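You operate a simulated robot arm through the tools that you are given. There is no shell and no other tool.

You run a simulated robot arm. Do the job below in one go: nothing can be reset, and whatever is moved stays where it is left.

## Task
Tip the split blanks into the rejects basket and refill the tray.
Fine: unclamp the tray first; clamp it again before sliding the bench's spoon stack across, and leave it clamped; put the stack back; the basket, the fork stack and the other tray stay. Set down upright: stack of large spoons.

Only the result counts: the job must be done as asked and must still hold three seconds after the hand-in. Knocking over, shifting, dropping, spilling or breaking anything else fails it.

## Robot
A 7-joint arm with a two-finger parallel gripper, fixed in place. Base frame: the origin is at the foot of the arm, x ahead of it, y to its left, z up. Readings come in mm, degrees, newtons and seconds.
With the tool pointing down near the work surface it reaches from about 260 to 900 mm from the base axis. Its first joint turns from -132.0 to 132.0 degrees. Payload 3.91 kg.
Tool frame: the origin (TCP) lies between the finger pads and is the grasp point; the fingertips stand 30 mm ahead of it; z points along the fingers, y is the line along which they close. Largest opening 110 mm; finger width 20, thickness 10; the body of the gripper, 48 by 112 mm, starts 55 mm behind the TCP.
Orientation is told as [roll, pitch, yaw] about the base's x, y, z axes, in that order, counted from this pose: with the fingers straight down and closing along the base's y, the tool's x points along the base's -x, its y along +y and its z along -z.

## Interface
- The arm moves only by the tool nudge_tool. Its argument "moves" is a list of rows, each a list of 3 entries, a list of its own where there are three numbers: the turn, a rotation vector about the tool's x, y, z in degrees, then the shift along the tool's x, y, z in mm, then the finger opening in mm, from 0 to 110. In form: [[[ax, ay, az], [tx, ty, tz], jaw], ...]. A call has 1 to 20 rows; each row shifts and turns the commanded pose from where the row before left it, along the tool's axes as they then stand. A row lasts 0.2 s, in which the tool goes at most 50 mm and 8.6 degrees; a call with a longer step from one row to the next is refused whole, and so is a gripper value outside its range. Where a pose cannot be reached the arm comes as near as it can. A force on the tool above 60 N (or 10 N above the force at the start of the call, whichever is more), or a blocked arm, ends the call early, and 0.2 s more pass. The fingers move at their own pace (about 108 mm/s each) and stop on an object; they squeeze with about 41 N. The grip force told is the motor's: it shows also when the fingers shut on nothing. Time passes only in rows, and 0.2 s behind the last, so rows that do not move let the fingers close. It gives the time, the measured TCP pose, the force on the tool (base axes), the opening and the grip force at its end, in the units of the frame above (readings bear some noise), with the torque about the TCP (base axes, N m) and any sound that the robot's microphone picked up, and new pictures: "show" is both (left out), scene, wrist or none.
- Cameras (640 x 400 px; columns grow to the right, rows downward): "scene" is fixed at [218.6, -499.4, 1545.2]; the picture's right is [0.57, -0.82, 0.00], its down [-0.53, -0.37, -0.76] and it looks along [0.63, 0.44, -0.64] (base axes); focal length 350 px, centre (320, 200). "wrist" rides on the gripper at [72, 17, -103] in the tool frame; the picture's right is [-0.23, 0.97, 0.00], its down [-0.76, -0.18, -0.62] and it looks along [-0.61, -0.14, 0.78] (tool axes); focal length 222 px, centre (320, 200). There is no depth. A picture from a camera that has moved, and an enlarged one, comes with that camera's place and axes in the base frame and with its lens.
- enlarge(camera, box): a new picture of the part [left, top, right, bottom] of that camera's present view, enlarged. The clock stands still meanwhile.
- hand_in(): hands the job in; it is judged then, once.

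Nothing tells you positions but the pictures and the camera data. Unless the task says otherwise, let go and move clear before handing in.

The tools are called after ">>>" by a JSON object that holds its "api" and its "payload". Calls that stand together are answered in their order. nudge_tool: Moves the arm, as the interface text tells. Its arguments: {"type":"object","properties":{"moves":{"type":"array","items":{"type":"array"}},"show":{"type":"string","enum":["both","scene","wrist","none"]}},"required":["moves"]} The other tools are called the same way: enlarge (camera, box) takes an enlarged picture of a part of a camera's view; hand_in () hands the job in.

At the start:

```text
time_s: 0.0
position: [655.4, 342.8, 1082.5]
tcp_rot: [0.0, 0.0, 0.0]
ft_force: [-0.1, -0.3, 0.7]
torque: [-0.01, -0.04, 0.02]
gripper_width: 110.5
grasp_force: 0.1
```

scene: 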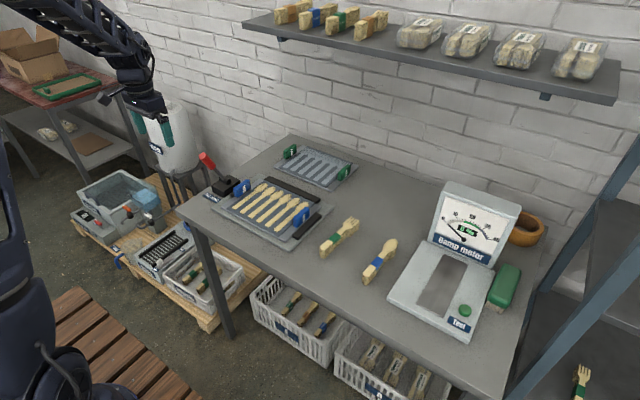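
wrist: 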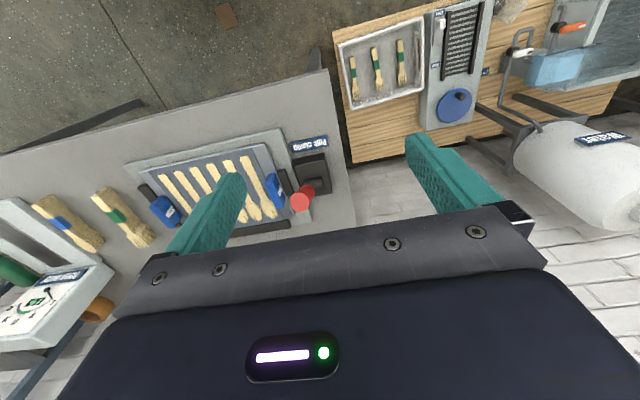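

I see a bench with a clamped tray holding wooden spoon blanks, a second tray behind it, two stacks (spoon and fork) on the bench, a damp meter, and baskets beneath. I'll look closer before moving anything.

>>> {"api": "enlarge", "payload": {"camera": "scene", "box": [180, 130, 360, 260]}}

>>> {"api": "enlarge", "payload": {"camera": "scene", "box": [300, 170, 480, 300]}}

>>> {"api": "enlarge", "payload": {"camera": "scene", "box": [60, 160, 280, 340]}}

>>> {"api": "enlarge", "payload": {"camera": "scene", "box": [230, 260, 480, 400]}}

>>> {"api": "enlarge", "payload": {"camera": "wrist", "box": [0, 100, 360, 320]}}

>>> {"api": "enlarge", "payload": {"camera": "wrist", "box": [320, 0, 640, 170]}}

>>> {"api": "enlarge", "payload": {"camera": "scene", "box": [380, 170, 560, 350]}}

>>> {"api": "enlarge", "payload": {"camera": "scene", "box": [0, 0, 240, 160]}}

>>> {"api": "enlarge", "payload": {"camera": "scene", "box": [240, 0, 640, 110]}}

```text
3.08 times, centred on (270, 195) of scene
camera zoom: at [218.6, -499.4, 1545.2], right [0.57, -0.82, 0.0], down [-0.53, -0.37, -0.76], along [0.63, 0.44, -0.64], focal length 1075 px, centre (474, 215)
```

zoom: 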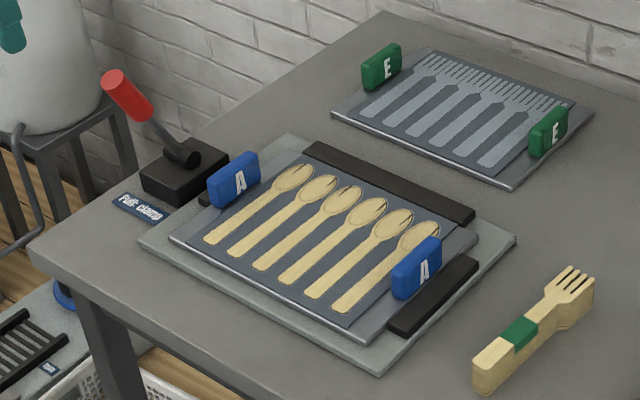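

```text
3.08 times, centred on (390, 235) of scene
camera zoom: at [218.6, -499.4, 1545.2], right [0.57, -0.82, 0.0], down [-0.53, -0.37, -0.76], along [0.63, 0.44, -0.64], focal length 1075 px, centre (105, 92)
```

zoom: 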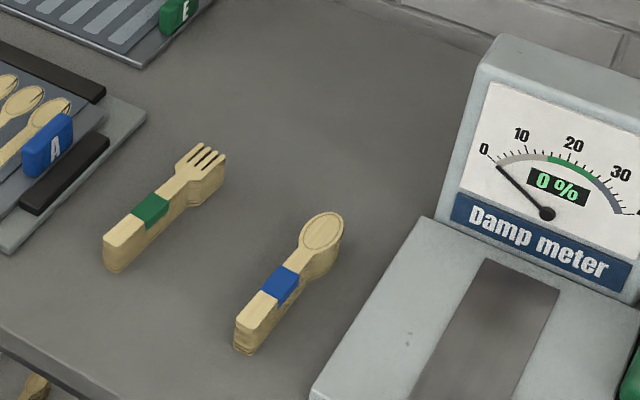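

```text
2.22 times, centred on (170, 250) of scene
camera zoom: at [218.6, -499.4, 1545.2], right [0.57, -0.82, 0.0], down [-0.53, -0.37, -0.76], along [0.63, 0.44, -0.64], focal length 777 px, centre (653, 89)
```

zoom: 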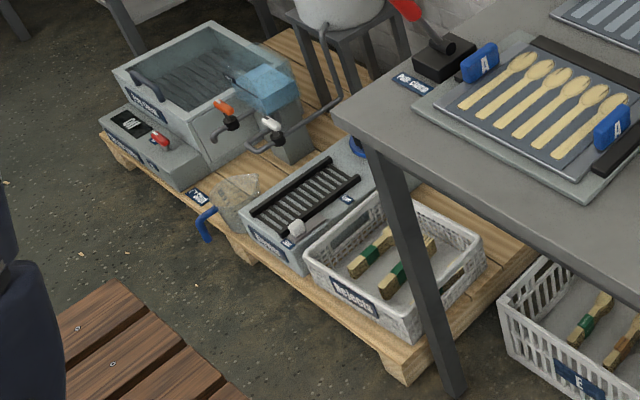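

```text
2.56 times, centred on (355, 330) of scene
camera zoom: at [218.6, -499.4, 1545.2], right [0.57, -0.82, 0.0], down [-0.53, -0.37, -0.76], along [0.63, 0.44, -0.64], focal length 895 px, centre (230, -133)
```

zoom: 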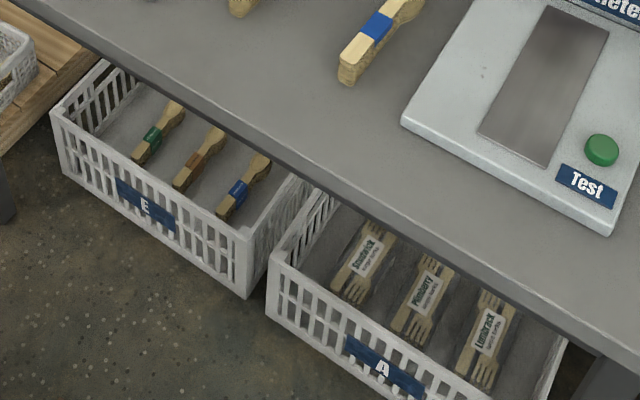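

```text
1.78 times, centred on (180, 210) of wrist
camera zoom: at [583.9, 361.1, 1186.5], right [0.23, 0.97, 0.0], down [0.76, -0.18, 0.62], along [0.61, -0.14, -0.78], focal length 395 px, centre (569, 182)
```

zoom: 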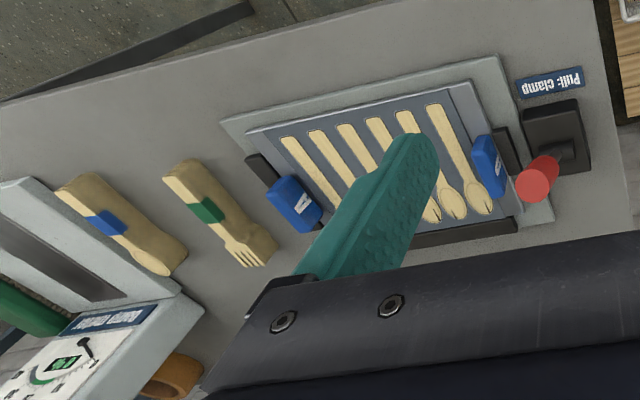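

```text
2.00 times, centred on (480, 85) of wrist
camera zoom: at [583.9, 361.1, 1186.5], right [0.23, 0.97, 0.0], down [0.76, -0.18, 0.62], along [0.61, -0.14, -0.78], focal length 444 px, centre (0, 430)
```

zoom: 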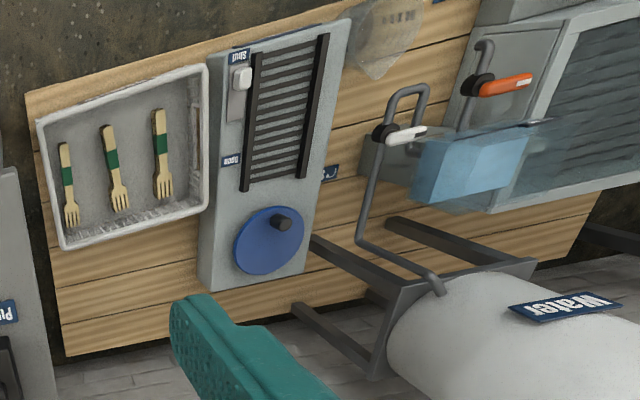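

```text
2.22 times, centred on (470, 260) of scene
camera zoom: at [218.6, -499.4, 1545.2], right [0.57, -0.82, 0.0], down [-0.53, -0.37, -0.76], along [0.63, 0.44, -0.64], focal length 777 px, centre (-13, 67)
```

zoom: 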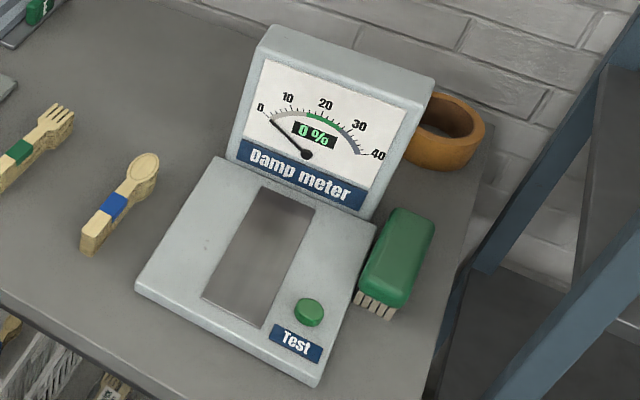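

```text
2.50 times, centred on (120, 80) of scene
camera zoom: at [218.6, -499.4, 1545.2], right [0.57, -0.82, 0.0], down [-0.53, -0.37, -0.76], along [0.63, 0.44, -0.64], focal length 874 px, centre (820, 500)
```

zoom: 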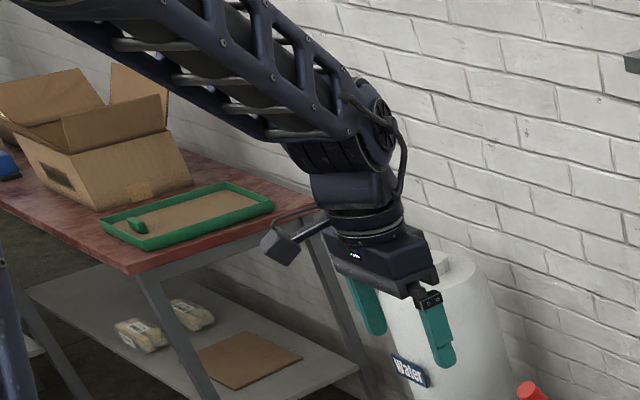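

```text
1.60 times, centred on (440, 55) of scene
camera zoom: at [218.6, -499.4, 1545.2], right [0.57, -0.82, 0.0], down [-0.53, -0.37, -0.76], along [0.63, 0.44, -0.64], focal length 559 px, centre (128, 432)
```

zoom: 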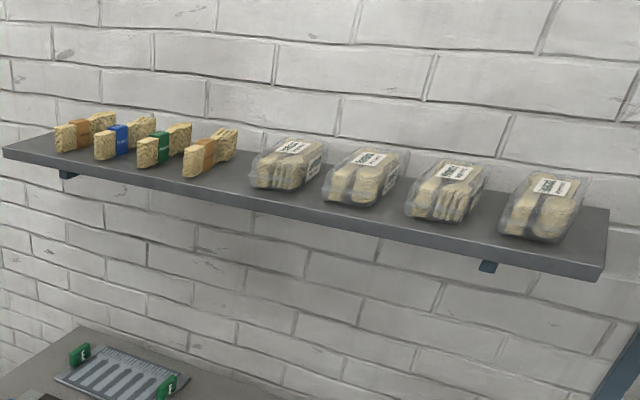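

The bench top triangulates to about z=812. Tray A is centred near (810, 100), the clamp knob near (750, 298, 970), and the rejects basket on the pallet near (800, 590) with its rim at about z=130. I'll move over the tray with the wrist camera to look closer.

>>> {"api": "nudge_tool", "payload": {"moves": [[[0, 0, 0], [-3.4, -42.2, 10], 110], [[0, 0, 0], [-3.4, -42.2, 10], 110], [[0, 0, 0], [-3.4, -42.2, 10], 110], [[0, 0, 0], [-3.4, -42.2, 10], 110], [[0, 0, 0], [-3.4, -42.2, 10], 110]], "show": "both"}}

```text
time_s: 1.2
position: [668.6, 129.7, 1033.9]
tcp_rot: [0.0, 0.0, 0.0]
ft_force: [-0.8, 0.3, 0.6]
torque: [0.0, -0.02, -0.01]
gripper_width: 110.2
grasp_force: 0.0
camera wrist: at [598.4, 148.2, 1135.6], right [0.23, 0.97, 0.0], down [0.76, -0.18, 0.62], along [0.61, -0.14, -0.78], focal length 222 px, centre (320, 200)
```

scene: 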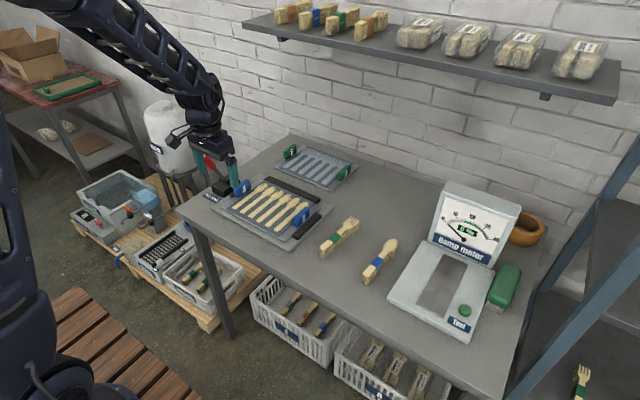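
wrist: 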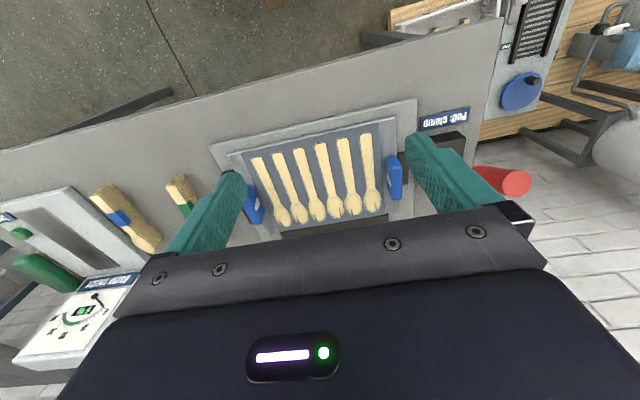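

>>> {"api": "enlarge", "payload": {"camera": "wrist", "box": [200, 80, 420, 240]}}

>>> {"api": "enlarge", "payload": {"camera": "wrist", "box": [380, 80, 560, 220]}}

>>> {"api": "enlarge", "payload": {"camera": "wrist", "box": [0, 130, 260, 330]}}

>>> {"api": "enlarge", "payload": {"camera": "scene", "box": [200, 160, 350, 260]}}

```text
2.50 times, centred on (310, 160) of wrist
camera zoom: at [598.4, 148.2, 1135.6], right [0.23, 0.97, 0.0], down [0.76, -0.18, 0.62], along [0.61, -0.14, -0.78], focal length 555 px, centre (345, 300)
```

zoom: 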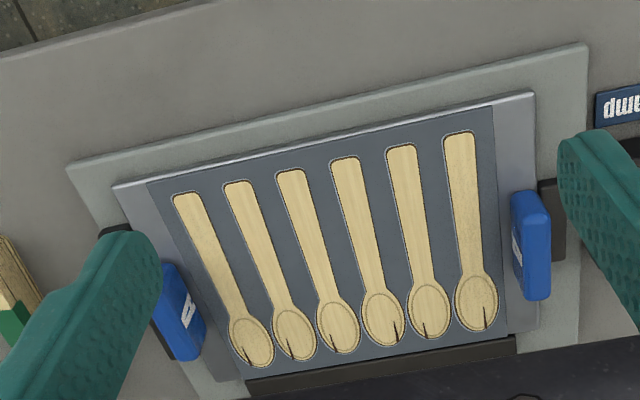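

```text
2.86 times, centred on (470, 150) of wrist
camera zoom: at [598.4, 148.2, 1135.6], right [0.23, 0.97, 0.0], down [0.76, -0.18, 0.62], along [0.61, -0.14, -0.78], focal length 635 px, centre (-109, 343)
```

zoom: 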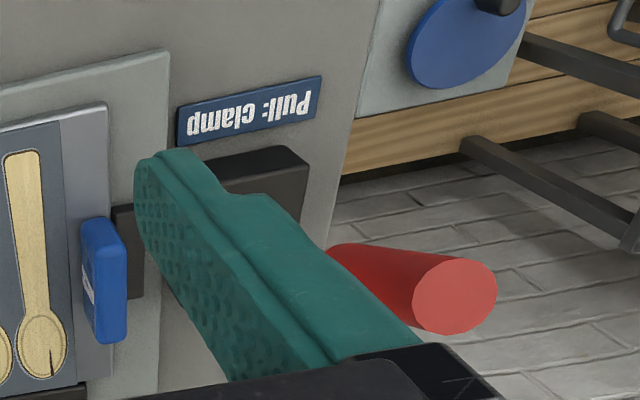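

```text
2.00 times, centred on (130, 230) of wrist
camera zoom: at [598.4, 148.2, 1135.6], right [0.23, 0.97, 0.0], down [0.76, -0.18, 0.62], along [0.61, -0.14, -0.78], focal length 444 px, centre (700, 140)
```

zoom: 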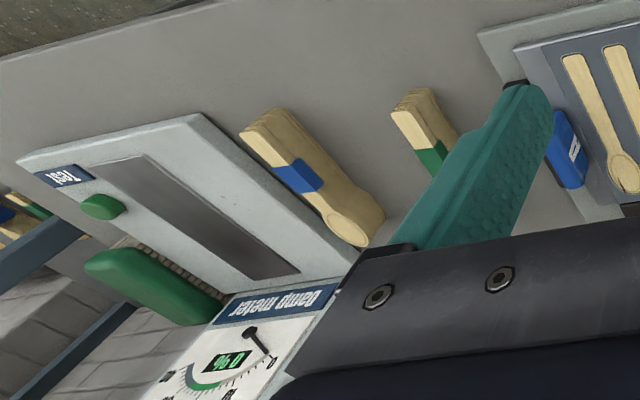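

```text
4.00 times, centred on (275, 210) of scene
camera zoom: at [218.6, -499.4, 1545.2], right [0.57, -0.82, 0.0], down [-0.53, -0.37, -0.76], along [0.63, 0.44, -0.64], focal length 1398 px, centre (500, 160)
```

zoom: 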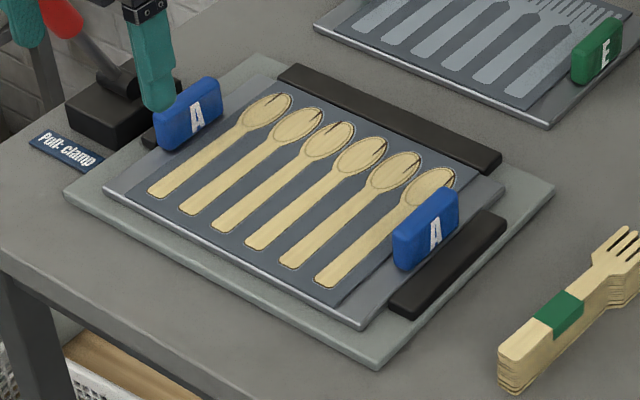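

All six blanks in tray A show dark splits at the bowl. Tray top is near z=829 with slots about 33.5 mm apart. I'll look at the clamp closely next, since it has to be released first.

>>> {"api": "nudge_tool", "payload": {"moves": [[[0, 0, 0], [6, 48, 0], 110], [[0, 0, 0], [6, 48, 0], 110], [[0, 0, 0], [6, 48, 0], 110], [[0, 0, 0], [6, 48, 0], 110], [[0, 0, 0], [0, 0, 0], 110]], "show": "both"}}

>>> {"api": "enlarge", "payload": {"camera": "wrist", "box": [230, 70, 430, 220]}}

>>> {"api": "enlarge", "payload": {"camera": "scene", "box": [180, 130, 280, 220]}}

```text
time_s: 2.4
position: [647.1, 326.9, 1033.9]
tcp_rot: [0.0, -0.1, -0.1]
ft_force: [0.3, -0.6, 0.2]
torque: [-0.03, -0.01, 0.02]
gripper_width: 110.1
grasp_force: 0.0
camera wrist: at [575.8, 344.2, 1137.7], right [0.23, 0.97, 0.0], down [0.76, -0.18, 0.62], along [0.61, -0.14, -0.78], focal length 222 px, centre (320, 200)
```

scene: 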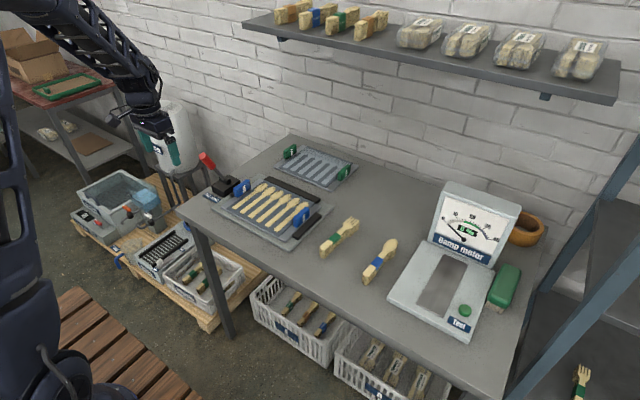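
wrist: 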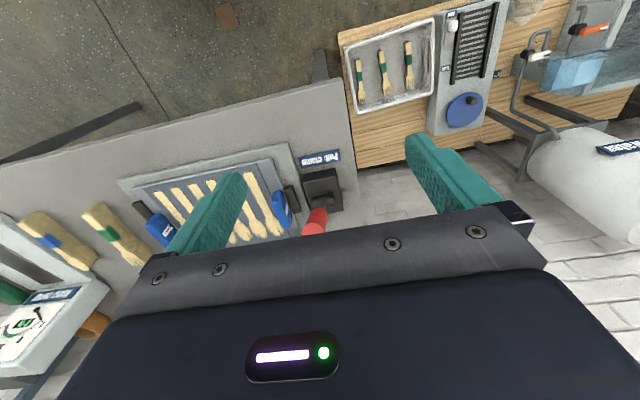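

```text
2.67 times, centred on (330, 145) of wrist
camera zoom: at [575.8, 344.2, 1137.7], right [0.23, 0.97, 0.0], down [0.76, -0.18, 0.62], along [0.61, -0.14, -0.78], focal length 592 px, centre (293, 347)
```

zoom: 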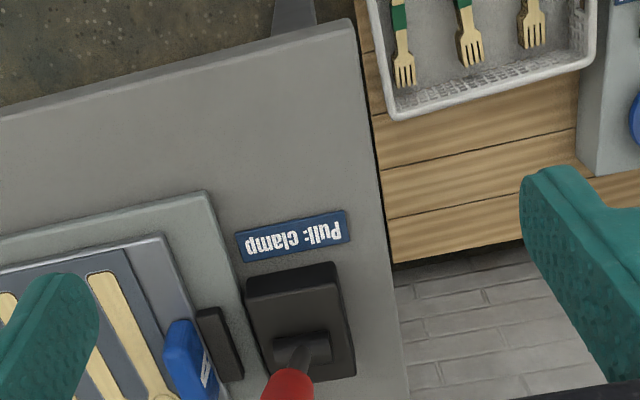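

```text
4.44 times, centred on (230, 175) of scene
camera zoom: at [218.6, -499.4, 1545.2], right [0.57, -0.82, 0.0], down [-0.53, -0.37, -0.76], along [0.63, 0.44, -0.64], focal length 1553 px, centre (720, 311)
```

zoom: 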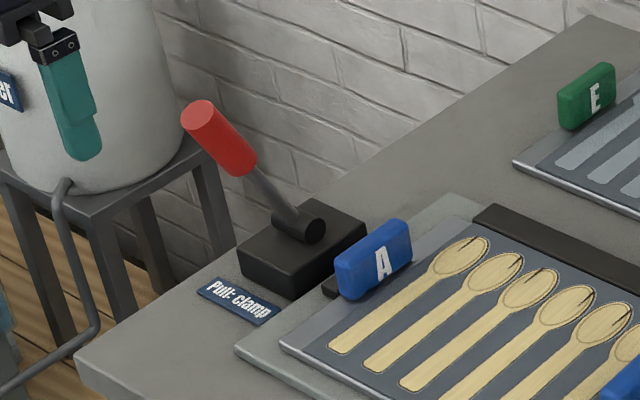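

The clamp lever pivots about a y-axis near (809, 295, 843). Its red grip leans toward the robot, topping out near (750, 298, 970), which is the pulled, clamped state. I'll close the fingers, get behind the grip and push it away (+x) to unclamp.

>>> {"api": "nudge_tool", "payload": {"moves": [[[0, 0, 0], [-28, -15, 0], 0], [[0, 0, 0], [-28, -15, 0], 0], [[0, 0, 0], [0, 0, 20], 0], [[0, 0, 0], [0, 0, 30], 0], [[0, 0, 0], [0, 0, 28], 0], [[0, 0, 0], [0, 0, 0], 0]], "show": "both"}}

>>> {"api": "enlarge", "payload": {"camera": "scene", "box": [150, 100, 270, 220]}}

>>> {"api": "enlarge", "payload": {"camera": "wrist", "box": [220, 80, 420, 240]}}

```text
time_s: 3.8
position: [705.4, 297.2, 955.2]
tcp_rot: [0.0, 0.0, 0.0]
ft_force: [-0.3, -0.6, -0.1]
torque: [0.02, 0.03, -0.02]
gripper_width: 0.0
grasp_force: 37.8
camera wrist: at [633.6, 313.4, 1059.0], right [0.23, 0.97, 0.0], down [0.76, -0.18, 0.62], along [0.61, -0.14, -0.78], focal length 222 px, centre (320, 200)
```

scene: 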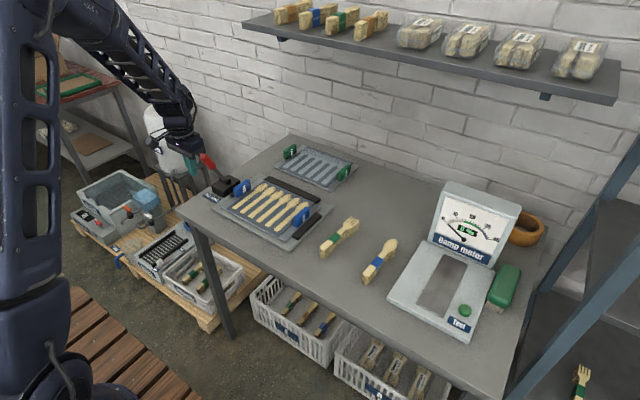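
wrist: 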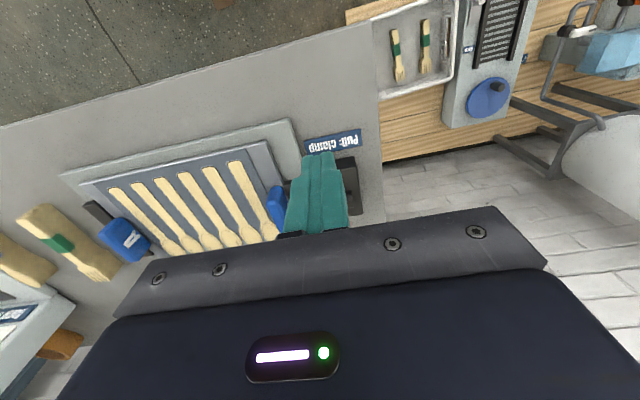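

```text
3.33 times, centred on (210, 160) of scene
camera zoom: at [218.6, -499.4, 1545.2], right [0.57, -0.82, 0.0], down [-0.53, -0.37, -0.76], along [0.63, 0.44, -0.64], focal length 1165 px, centre (687, 333)
```

zoom: 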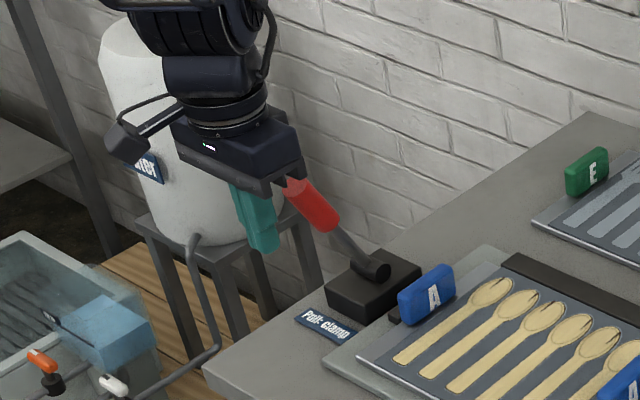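

```text
2.50 times, centred on (320, 160) of wrist
camera zoom: at [633.6, 313.4, 1059.0], right [0.23, 0.97, 0.0], down [0.76, -0.18, 0.62], along [0.61, -0.14, -0.78], focal length 555 px, centre (320, 300)
```

zoom: 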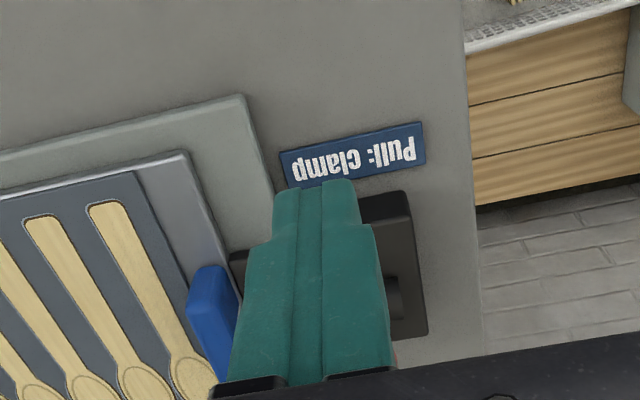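

The closed fingers are just behind the red grip. I'll push in +x in small steps and check force and sound.

>>> {"api": "nudge_tool", "payload": {"moves": [[[0, 0, 0], [-10, 0, 0], 0], [[0, 0, 0], [-10, 0, 0], 0], [[0, 0, 0], [-10, 0, 0], 0], [[0, 0, 0], [-10, 0, 0], 0], [[0, 0, 0], [-10, 0, 0], 0], [[0, 0, 0], [-10, 0, 0], 0]], "show": "scene"}}

>>> {"api": "enlarge", "payload": {"camera": "scene", "box": [150, 100, 270, 220]}}

```text
time_s: 5.2
position: [763.6, 295.1, 955.2]
tcp_rot: [0.0, 0.0, 0.1]
ft_force: [-0.7, 0.2, 0.3]
torque: [-0.02, 0.01, 0.0]
gripper_width: 0.0
grasp_force: 37.8
```

scene: 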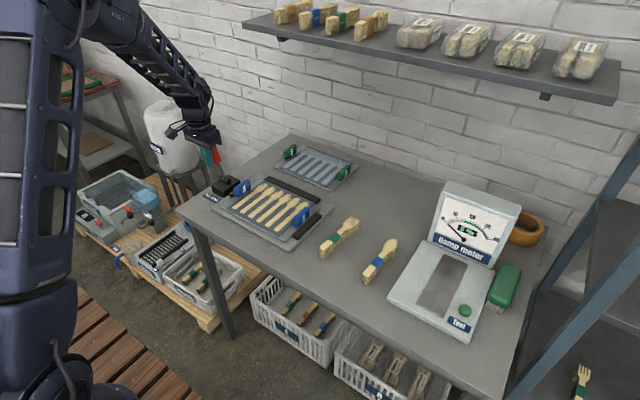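

```text
3.33 times, centred on (210, 160) of scene
camera zoom: at [218.6, -499.4, 1545.2], right [0.57, -0.82, 0.0], down [-0.53, -0.37, -0.76], along [0.63, 0.44, -0.64], focal length 1165 px, centre (687, 333)
```

zoom: 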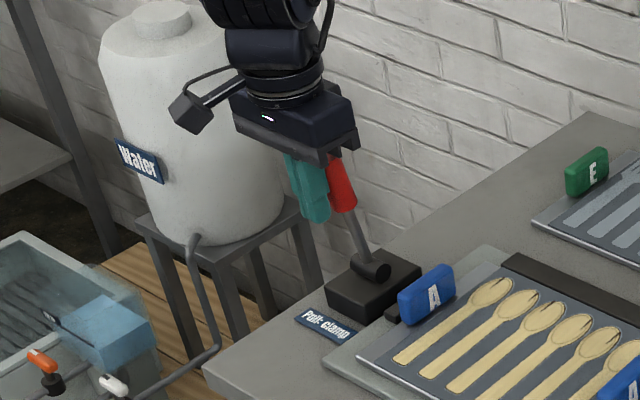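

The lever is following with almost no resistance. I'll keep pushing.

>>> {"api": "nudge_tool", "payload": {"moves": [[[0, 0, 0], [-10, 0, 0], 0], [[0, 0, 0], [-10, 0, 0], 0], [[0, 0, 0], [-10, 0, 0], 0], [[0, 0, 0], [-10, 0, 0], 0], [[0, 0, 0], [-10, 0, 0], 0], [[0, 0, 0], [-10, 0, 0], 0]], "show": "scene"}}

>>> {"api": "enlarge", "payload": {"camera": "scene", "box": [150, 100, 270, 220]}}

```text
time_s: 6.6
position: [824.0, 294.0, 955.6]
tcp_rot: [0.0, 0.0, 0.0]
ft_force: [-0.2, 0.9, -0.4]
torque: [-0.02, 0.0, 0.02]
gripper_width: 0.0
grasp_force: 37.6
```

scene: 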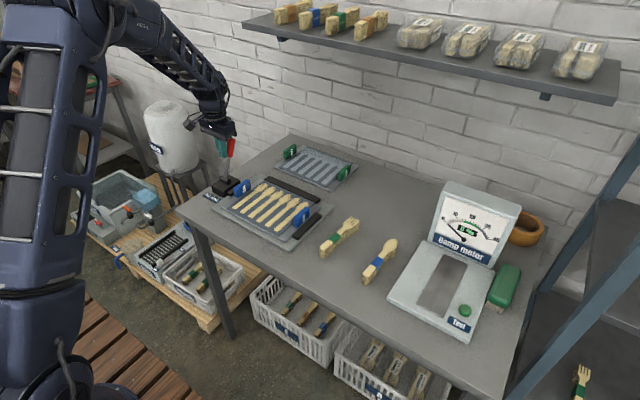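

```text
3.33 times, centred on (210, 160) of scene
camera zoom: at [218.6, -499.4, 1545.2], right [0.57, -0.82, 0.0], down [-0.53, -0.37, -0.76], along [0.63, 0.44, -0.64], focal length 1165 px, centre (687, 333)
```

zoom: 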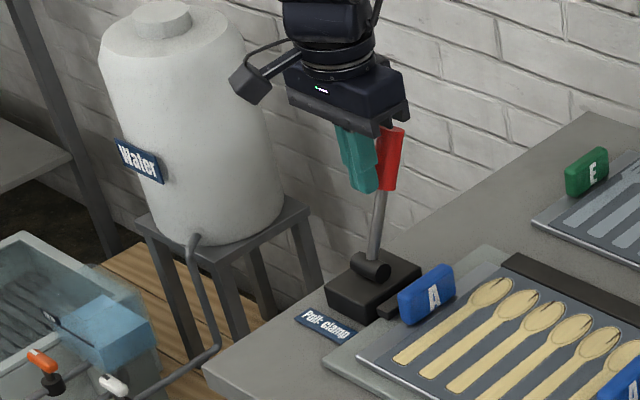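

>>> {"api": "nudge_tool", "payload": {"moves": [[[0, 0, 0], [-10, 0, 0], 0], [[0, 0, 0], [-10, 0, 0], 0], [[0, 0, 0], [-10, 0, 0], 0], [[0, 0, 0], [-10, 0, 0], 0], [[0, 0, 0], [0, 0, 0], 0]], "show": "both"}}

>>> {"api": "enlarge", "payload": {"camera": "scene", "box": [150, 100, 270, 220]}}

```text
time_s: 7.3
position: [836.7, 295.9, 953.3]
tcp_rot: [-0.2, 0.7, 0.2]
ft_force: [-28.4, -9.3, 23.9]
torque: [-0.51, 0.66, -0.04]
gripper_width: 0.0
grasp_force: 37.6
stopped in row 3: the force on the tool passed its limit at 77 N (the readings are from after the stop); the commanded pose is now the measured one
camera wrist: at [767.6, 314.0, 1059.8], right [0.22, 0.97, -0.01], down [0.77, -0.17, 0.61], along [0.6, -0.14, -0.79], focal length 222 px, centre (320, 200)
```

scene: 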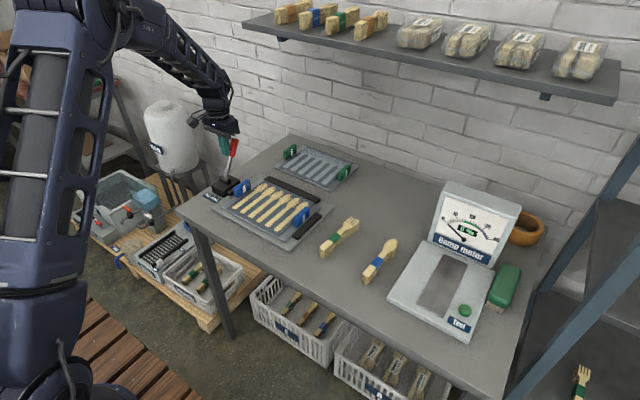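
wrist: 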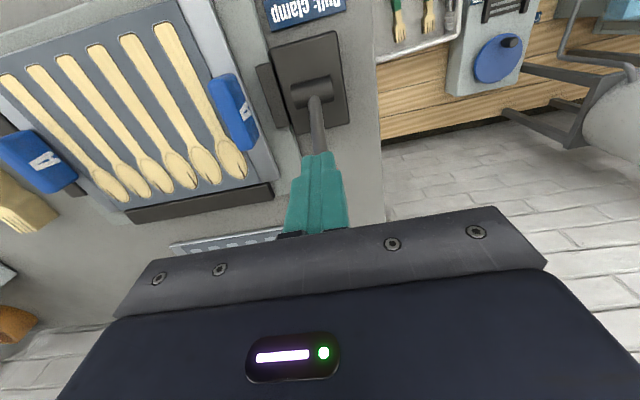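

```text
3.33 times, centred on (210, 160) of scene
camera zoom: at [218.6, -499.4, 1545.2], right [0.57, -0.82, 0.0], down [-0.53, -0.37, -0.76], along [0.63, 0.44, -0.64], focal length 1165 px, centre (687, 333)
```

zoom: 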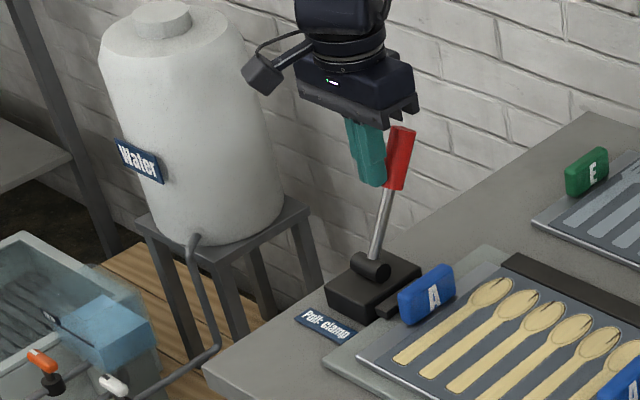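

The lever reached its end stop, with force spiking as it stopped. I'll back off and check that the lever stays over and the clamp pad has let go of the tray.

>>> {"api": "nudge_tool", "payload": {"moves": [[[0, 0, 0], [20, 0, 0], 0], [[0, 0, 0], [35, 0, 0], 0], [[0, 0, 0], [40, 0, -20], 0], [[0, 0, 0], [40, 0, -30], 0], [[0, 0, 0], [40, 10, -30], 0], [[0, 0, 0], [0, 20, 0], 0], [[0, 0, 0], [0, 0, 0], 0]], "show": "both"}}

>>> {"api": "enlarge", "payload": {"camera": "scene", "box": [180, 130, 280, 220]}}

>>> {"api": "enlarge", "payload": {"camera": "wrist", "box": [230, 70, 430, 220]}}

```text
refused: row 5 steps farther than a row can; nothing moved
```

```text
4.44 times, centred on (230, 175) of scene
camera zoom: at [218.6, -499.4, 1545.2], right [0.57, -0.82, 0.0], down [-0.53, -0.37, -0.76], along [0.63, 0.44, -0.64], focal length 1553 px, centre (720, 311)
```

zoom: 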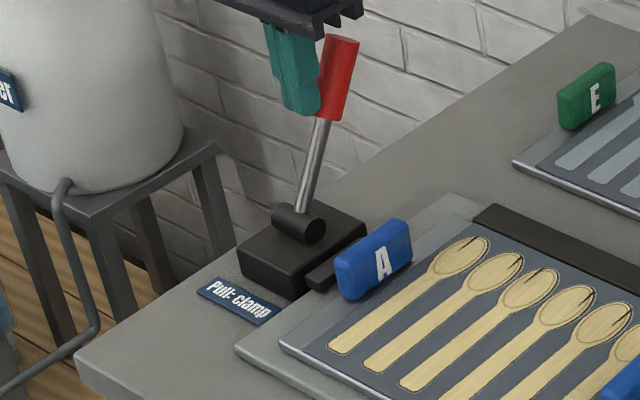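

```text
2.67 times, centred on (330, 145) of wrist
camera zoom: at [767.6, 314.0, 1059.8], right [0.22, 0.97, -0.01], down [0.77, -0.17, 0.61], along [0.6, -0.14, -0.79], focal length 592 px, centre (293, 347)
```

zoom: 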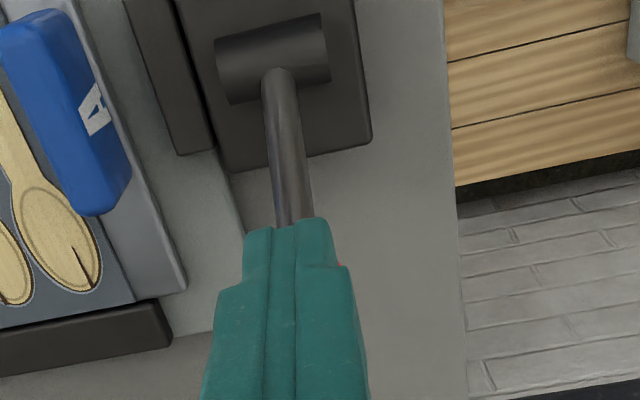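

The pad has retracted from the tray, so it's unclamped. I'll back off with smaller steps.

>>> {"api": "nudge_tool", "payload": {"moves": [[[0, 0, 0], [20, 0, 0], 0], [[0, 0, 0], [35, 0, 0], 0], [[0, 0, 0], [40, 0, -20], 0], [[0, 0, 0], [40, 0, -25], 0], [[0, 0, 0], [40, 0, -25], 0], [[0, 0, 0], [0, 0, 0], 0], [[0, 0, 0], [0, 0, 0], 0]], "show": "both"}}

>>> {"api": "enlarge", "payload": {"camera": "scene", "box": [180, 130, 280, 220]}}

>>> {"api": "enlarge", "payload": {"camera": "wrist", "box": [150, 70, 420, 240]}}

```text
time_s: 8.9
position: [666.4, 294.9, 1024.8]
tcp_rot: [-0.2, 0.7, 0.2]
ft_force: [0.6, 0.5, 0.2]
torque: [-0.04, -0.03, 0.03]
gripper_width: 0.1
grasp_force: 37.5
camera wrist: at [597.3, 313.8, 1129.5], right [0.22, 0.97, -0.01], down [0.77, -0.17, 0.61], along [0.6, -0.14, -0.79], focal length 222 px, centre (320, 200)
```

scene: 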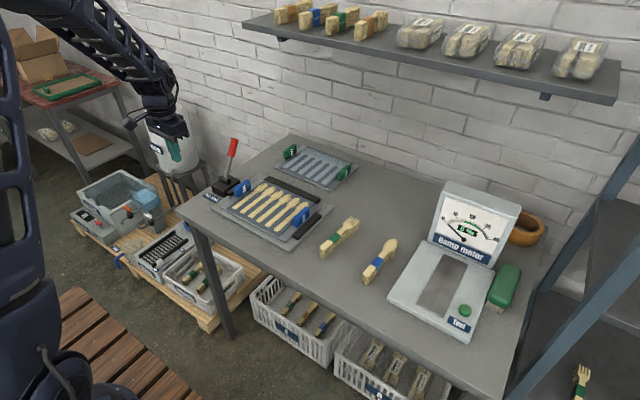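
wrist: 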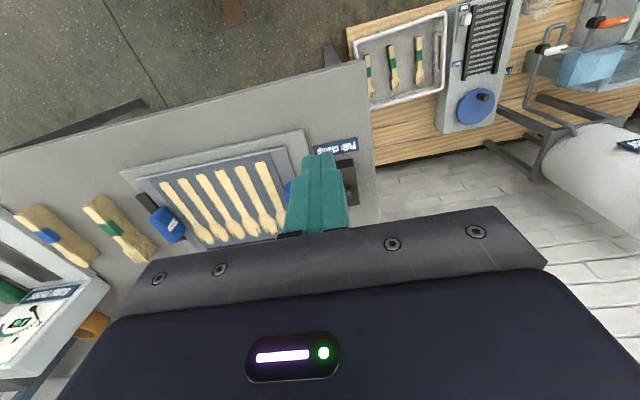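

```text
4.44 times, centred on (230, 175) of scene
camera zoom: at [218.6, -499.4, 1545.2], right [0.57, -0.82, 0.0], down [-0.53, -0.37, -0.76], along [0.63, 0.44, -0.64], focal length 1553 px, centre (720, 311)
```

zoom: 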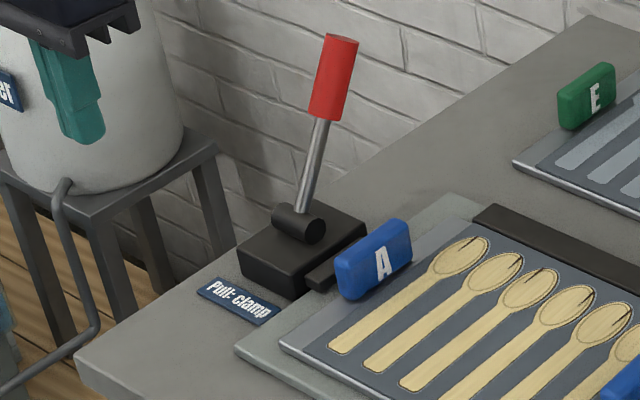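

```text
2.35 times, centred on (285, 155) of wrist
camera zoom: at [597.3, 313.8, 1129.5], right [0.22, 0.97, -0.01], down [0.77, -0.17, 0.61], along [0.6, -0.14, -0.79], focal length 523 px, centre (402, 306)
```

zoom: 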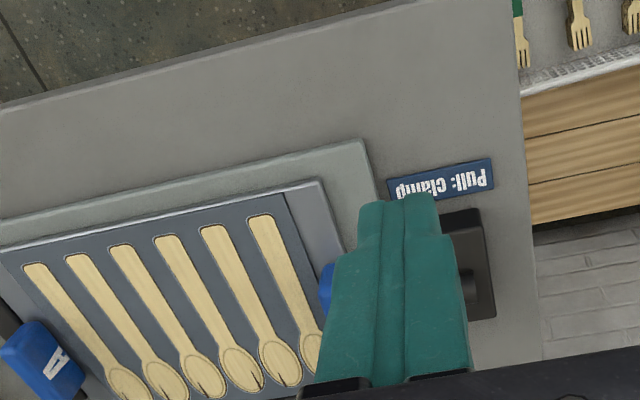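

The lever stays over and the tray is free. Before I pick anything up, I'll rehearse the dump pose over the rejects basket with the gripper empty, to check reach and the basket's exact place.

>>> {"api": "nudge_tool", "payload": {"moves": [[[-0.2, -0.7, 0.2], [0, 0, 0], 110], [[0, 0, 0], [-5, 46, 0], 110], [[0, 0, 0], [-5, 46, 0], 110], [[0, 0, 0], [-5, 46, 0], 110], [[0, 0, 0], [-5, 46, 0], 110], [[0, 0, 0], [0, 0, 45], 110], [[0, 0, 0], [0, 0, 45], 110], [[0, 0, 0], [0, 0, 45], 110], [[0, 0, 0], [0, 0, 45], 110], [[0, 0, 0], [0, 0, 0], 110]], "show": "both"}}

```text
time_s: 11.1
position: [685.8, 481.8, 846.3]
tcp_rot: [-0.1, 0.0, 0.0]
ft_force: [-0.4, 1.1, -0.9]
torque: [-0.02, -0.01, -0.01]
gripper_width: 110.1
grasp_force: 0.0
camera wrist: at [615.4, 499.6, 949.1], right [0.23, 0.97, 0.0], down [0.76, -0.18, 0.62], along [0.61, -0.14, -0.78], focal length 222 px, centre (320, 200)
```

scene: 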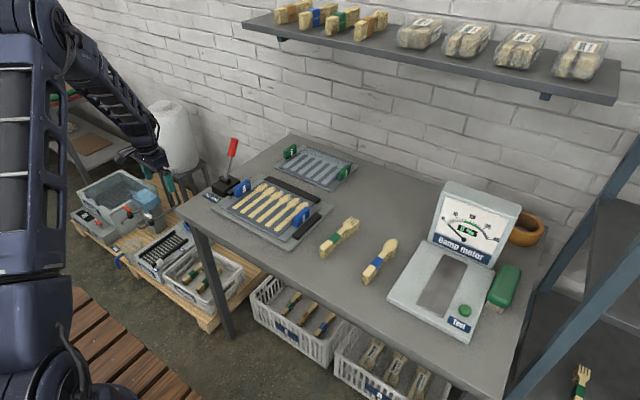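
wrist: 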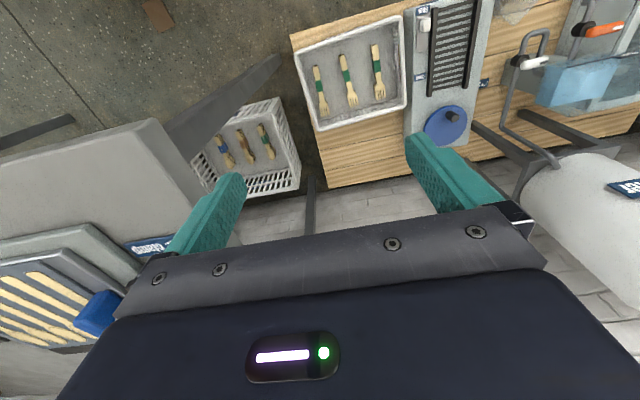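

>>> {"api": "enlarge", "payload": {"camera": "scene", "box": [140, 220, 260, 340]}}

>>> {"api": "enlarge", "payload": {"camera": "wrist", "box": [270, 0, 450, 150]}}

```text
3.33 times, centred on (200, 280) of scene
camera zoom: at [218.6, -499.4, 1545.2], right [0.57, -0.82, 0.0], down [-0.53, -0.37, -0.76], along [0.63, 0.44, -0.64], focal length 1165 px, centre (720, -67)
```

zoom: 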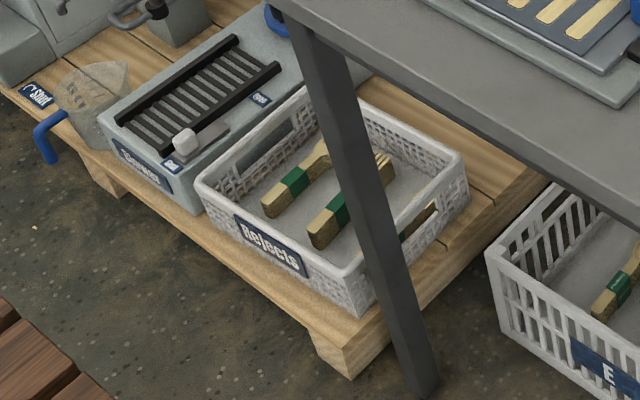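

```text
2.67 times, centred on (360, 75) of wrist
camera zoom: at [615.4, 499.6, 949.1], right [0.23, 0.97, 0.0], down [0.76, -0.18, 0.62], along [0.61, -0.14, -0.78], focal length 592 px, centre (213, 533)
```

zoom: 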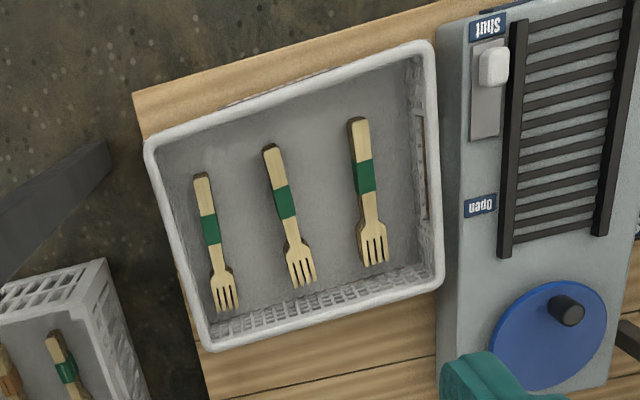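

The basket spans about x 660–900, y 420–715, with the rim near z=205. I'll rehearse tipping by pitching the tool forward over the basket at about y=455, so a tray held by its low-y handle would extend over the basket.

>>> {"api": "nudge_tool", "payload": {"moves": [[[0, 0, 0], [-26, -6.75, 36.5], 110], [[0, 0, 0], [-26, -6.75, 36.5], 110], [[0, 0, 0], [-26, -6.75, 36.5], 110], [[0, 0, 0], [-26, -6.75, 36.5], 110], [[0, -8, 0], [0, 0, 0], 60], [[0, -8, 0], [0, 0, 0], 60], [[0, -8, 0], [0, 0, 0], 60], [[0, -8, 0], [0, 0, 0], 60], [[0, -8, 0], [0, 0, 0], 60], [[0, -8, 0], [0, 0, 0], 60], [[0, -8, 0], [0, 0, 0], 60], [[0, -8, 0], [0, 0, 0], 60], [[0, -8, 0], [0, 0, 0], 60], [[0, -8, 0], [0, 0, 0], 60], [[0, -8, 0], [0, 0, 0], 60], [[0, 0, 0], [0, 0, 0], 60], [[0, 0, 0], [0, 0, 0], 60]], "show": "both"}}

```text
time_s: 14.9
position: [787.0, 483.5, 724.4]
tcp_rot: [29.7, -81.1, -27.2]
ft_force: [-0.1, 0.3, -0.3]
torque: [0.03, 0.01, -0.02]
gripper_width: 60.2
grasp_force: 0.0
out of reach, approached as far as the arm can: row 15
stopped in row 17: the arm was blocked; the commanded pose is now the measured one
camera wrist: at [675.3, 500.6, 667.6], right [-0.01, 0.95, 0.3], down [-0.51, -0.26, 0.82], along [0.86, -0.15, 0.49], focal length 222 px, centre (320, 200)
```

scene: 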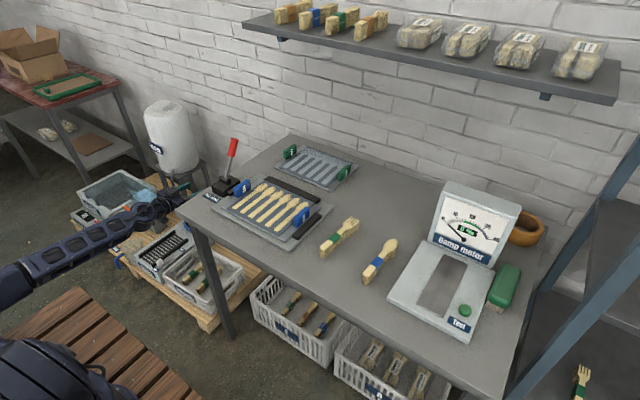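
wrist: 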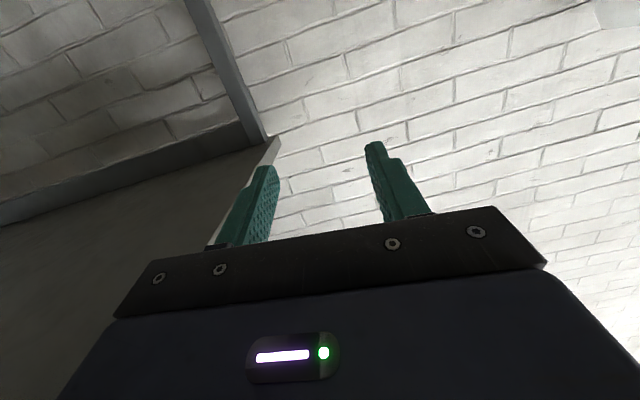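

The arm stalls at about 82° of tilt here because the tool isn't pointing radially. Pointing it radially from nearer the far end of the basket and holding the tray's left handle should work better, so I'll untilt and rehearse that.

>>> {"api": "nudge_tool", "payload": {"moves": [[[0, 8, 0], [0, 0, 0], 60], [[0, 8, 0], [0, 0, 0], 60], [[0, 8, 0], [0, 0, 0], 60], [[0, 8, 0], [0, 0, 0], 60], [[0, 8, 0], [0, 0, 0], 60], [[0, 8, 0], [0, 0, 0], 60], [[0, 8, 0], [0, 0, 0], 60], [[0, 8, 0], [0, 0, 0], 60], [[0, 8, 0], [0, 0, 0], 60], [[0, 8, 0], [0, 0, 0], 60], [[0, 0, 0], [0, 0, 0], 60]], "show": "scene"}}

```text
time_s: 17.3
position: [787.3, 481.3, 723.4]
tcp_rot: [4.2, -2.1, 2.1]
ft_force: [0.1, 0.0, -1.4]
torque: [-0.07, -0.04, -0.02]
gripper_width: 59.9
grasp_force: 0.1
```

scene: 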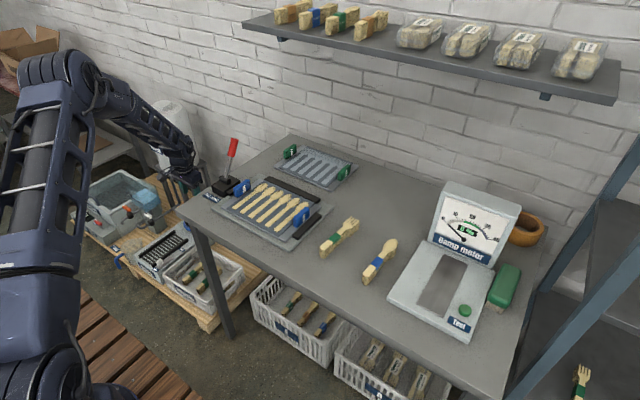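

>>> {"api": "nudge_tool", "payload": {"moves": [[[4.2, 2.1, 2.1], [0, 0, 0], 60], [[0, 0, 0], [17.2, 35, 0], 60], [[0, 0, 0], [17.2, 35, 0], 60], [[0, 0, 0], [17.2, 35, 0], 60], [[0, 0, 0], [17.2, 35, 0], 60], [[0, 0, 0], [17.2, 35, 0], 60], [[0, 0, -8.4], [0, 0, 0], 60], [[0, 0, -8.4], [0, 0, 0], 60], [[0, 0, -8.4], [0, 0, 0], 60], [[0, 0, -8.4], [0, 0, 0], 60], [[0, 0, -8.4], [0, 0, 0], 60], [[0, 0, 0], [0, 0, 0], 60]], "show": "both"}}

```text
time_s: 19.9
position: [701.1, 657.4, 723.3]
tcp_rot: [0.1, -0.2, 42.0]
ft_force: [0.6, 0.3, 0.3]
torque: [-0.01, 0.03, -0.02]
gripper_width: 59.9
grasp_force: 0.0
camera wrist: at [637.5, 622.2, 826.2], right [-0.48, 0.88, 0.0], down [0.68, 0.38, 0.63], along [0.55, 0.3, -0.78], focal length 222 px, centre (320, 200)
```

scene: 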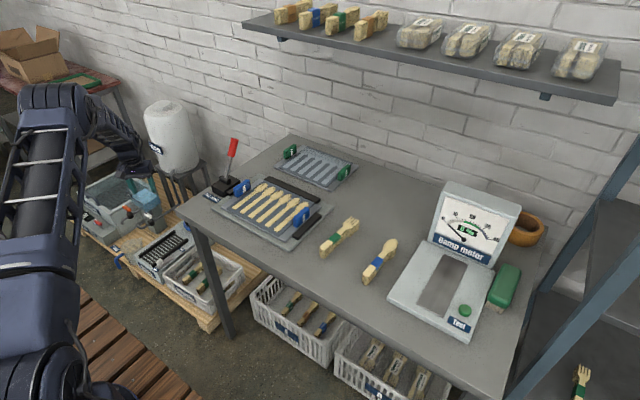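
wrist: 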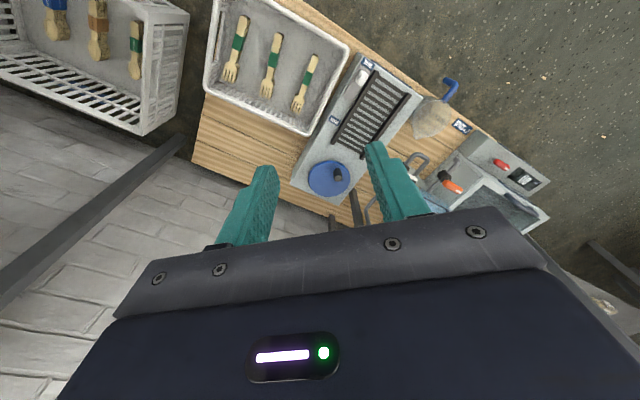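

The basket position is confirmed: x 650–900, y 422–705. I'll rehearse the tilt with the tool now pointing radially.

>>> {"api": "nudge_tool", "payload": {"moves": [[[0, -8, 0], [0, 0, 0], 60], [[0, -8, 0], [0, 0, 0], 60], [[0, -8, 0], [0, 0, 0], 60], [[0, -8, 0], [0, 0, 0], 60], [[0, -8, 0], [0, 0, 0], 60], [[0, -8, 0], [0, 0, 0], 60], [[0, -8, 0], [0, 0, 0], 60], [[0, -8, 0], [0, 0, 0], 60], [[0, -8, 0], [0, 0, 0], 60], [[0, -8, 0], [0, 0, 0], 60], [[0, 0, 0], [0, 0, 0], 60]], "show": "scene"}}

```text
time_s: 22.3
position: [701.7, 657.8, 723.7]
tcp_rot: [-0.2, -80.3, 42.3]
ft_force: [0.8, -0.8, -0.2]
torque: [0.04, 0.01, 0.02]
gripper_width: 60.0
grasp_force: 0.1
```

scene: 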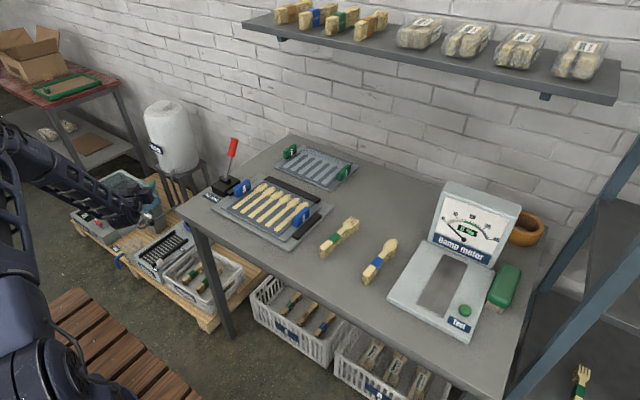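

That works cleanly at 80°. I'll continue tilting toward 120°.

>>> {"api": "nudge_tool", "payload": {"moves": [[[0, -8, 0], [0, 0, 0], 60], [[0, -8, 0], [0, 0, 0], 60], [[0, -8, 0], [0, 0, 0], 60], [[0, -8, 0], [0, 0, 0], 60], [[0, -8, 0], [0, 0, 0], 60], [[0, 0, 0], [0, 0, 0], 60]], "show": "scene"}}

```text
time_s: 23.7
position: [701.0, 656.4, 723.1]
tcp_rot: [-179.9, -59.7, -138.1]
ft_force: [0.6, 0.8, 0.4]
torque: [-0.02, -0.02, -0.01]
gripper_width: 60.0
grasp_force: 0.1
```

scene: 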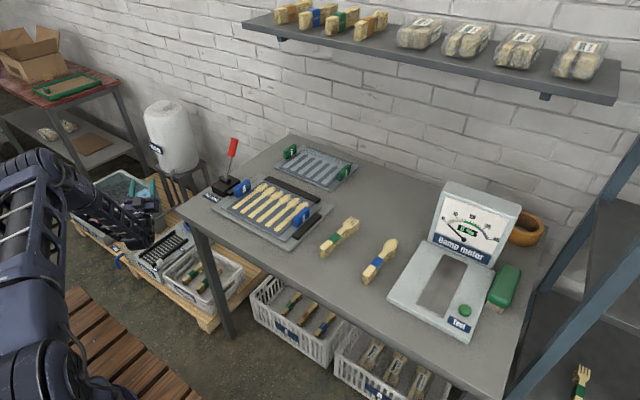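

120° of tilt works. I'll check how low I can go in that pose so the drop stays small.

>>> {"api": "nudge_tool", "payload": {"moves": [[[0, 0, 0], [34.6, 0, -20], 60], [[0, 0, 0], [34.6, 0, -20], 60], [[0, 0, 0], [34.6, 0, -20], 60], [[0, 0, 0], [34.6, 0, -20], 60], [[0, 0, 0], [34.6, 0, -20], 60], [[0, 0, 0], [0, 0, 0], 60]], "show": "scene"}}

```text
time_s: 25.1
position: [702.1, 660.2, 523.7]
tcp_rot: [-179.9, -59.7, -138.1]
ft_force: [0.1, 0.3, -0.5]
torque: [0.0, -0.01, 0.02]
gripper_width: 60.1
grasp_force: 0.0
```

scene: 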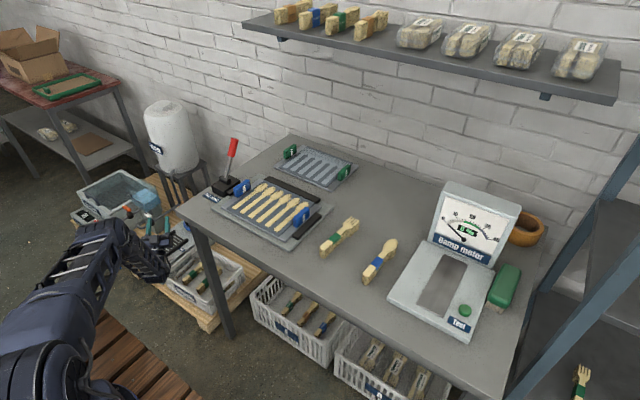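

>>> {"api": "nudge_tool", "payload": {"moves": [[[0, 0, 0], [34.6, 0, -20], 60], [[0, 0, 0], [34.6, 0, -20], 60], [[0, 0, 0], [0, 0, 0], 60]], "show": "both"}}

```text
time_s: 26.1
position: [734.9, 699.5, 556.7]
tcp_rot: [177.8, -54.3, -136.3]
ft_force: [0.8, -0.2, -0.1]
torque: [0.0, -0.01, -0.02]
gripper_width: 60.0
grasp_force: 0.0
out of reach, approached as far as the arm can: row 2
stopped in row 3: the arm was blocked; the commanded pose is now the measured one
camera wrist: at [692.2, 687.8, 437.8], right [-0.75, 0.63, 0.21], down [-0.59, -0.77, 0.25], along [0.32, 0.07, 0.95], focal length 222 px, centre (320, 200)
```

scene: 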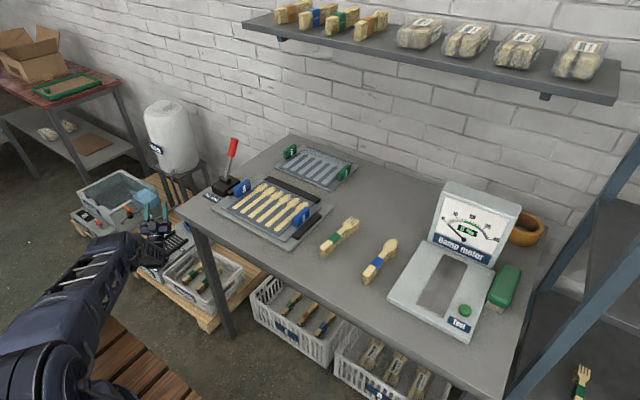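
wrist: 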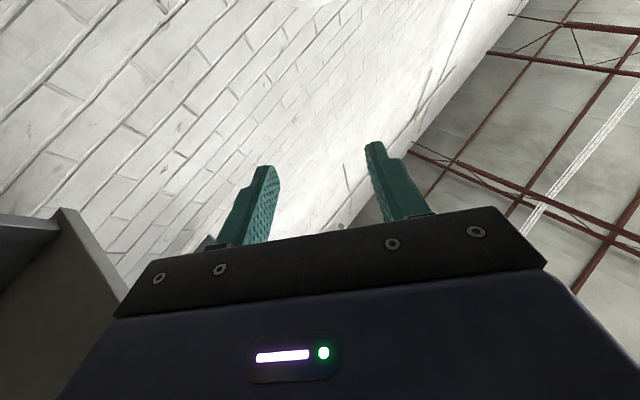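

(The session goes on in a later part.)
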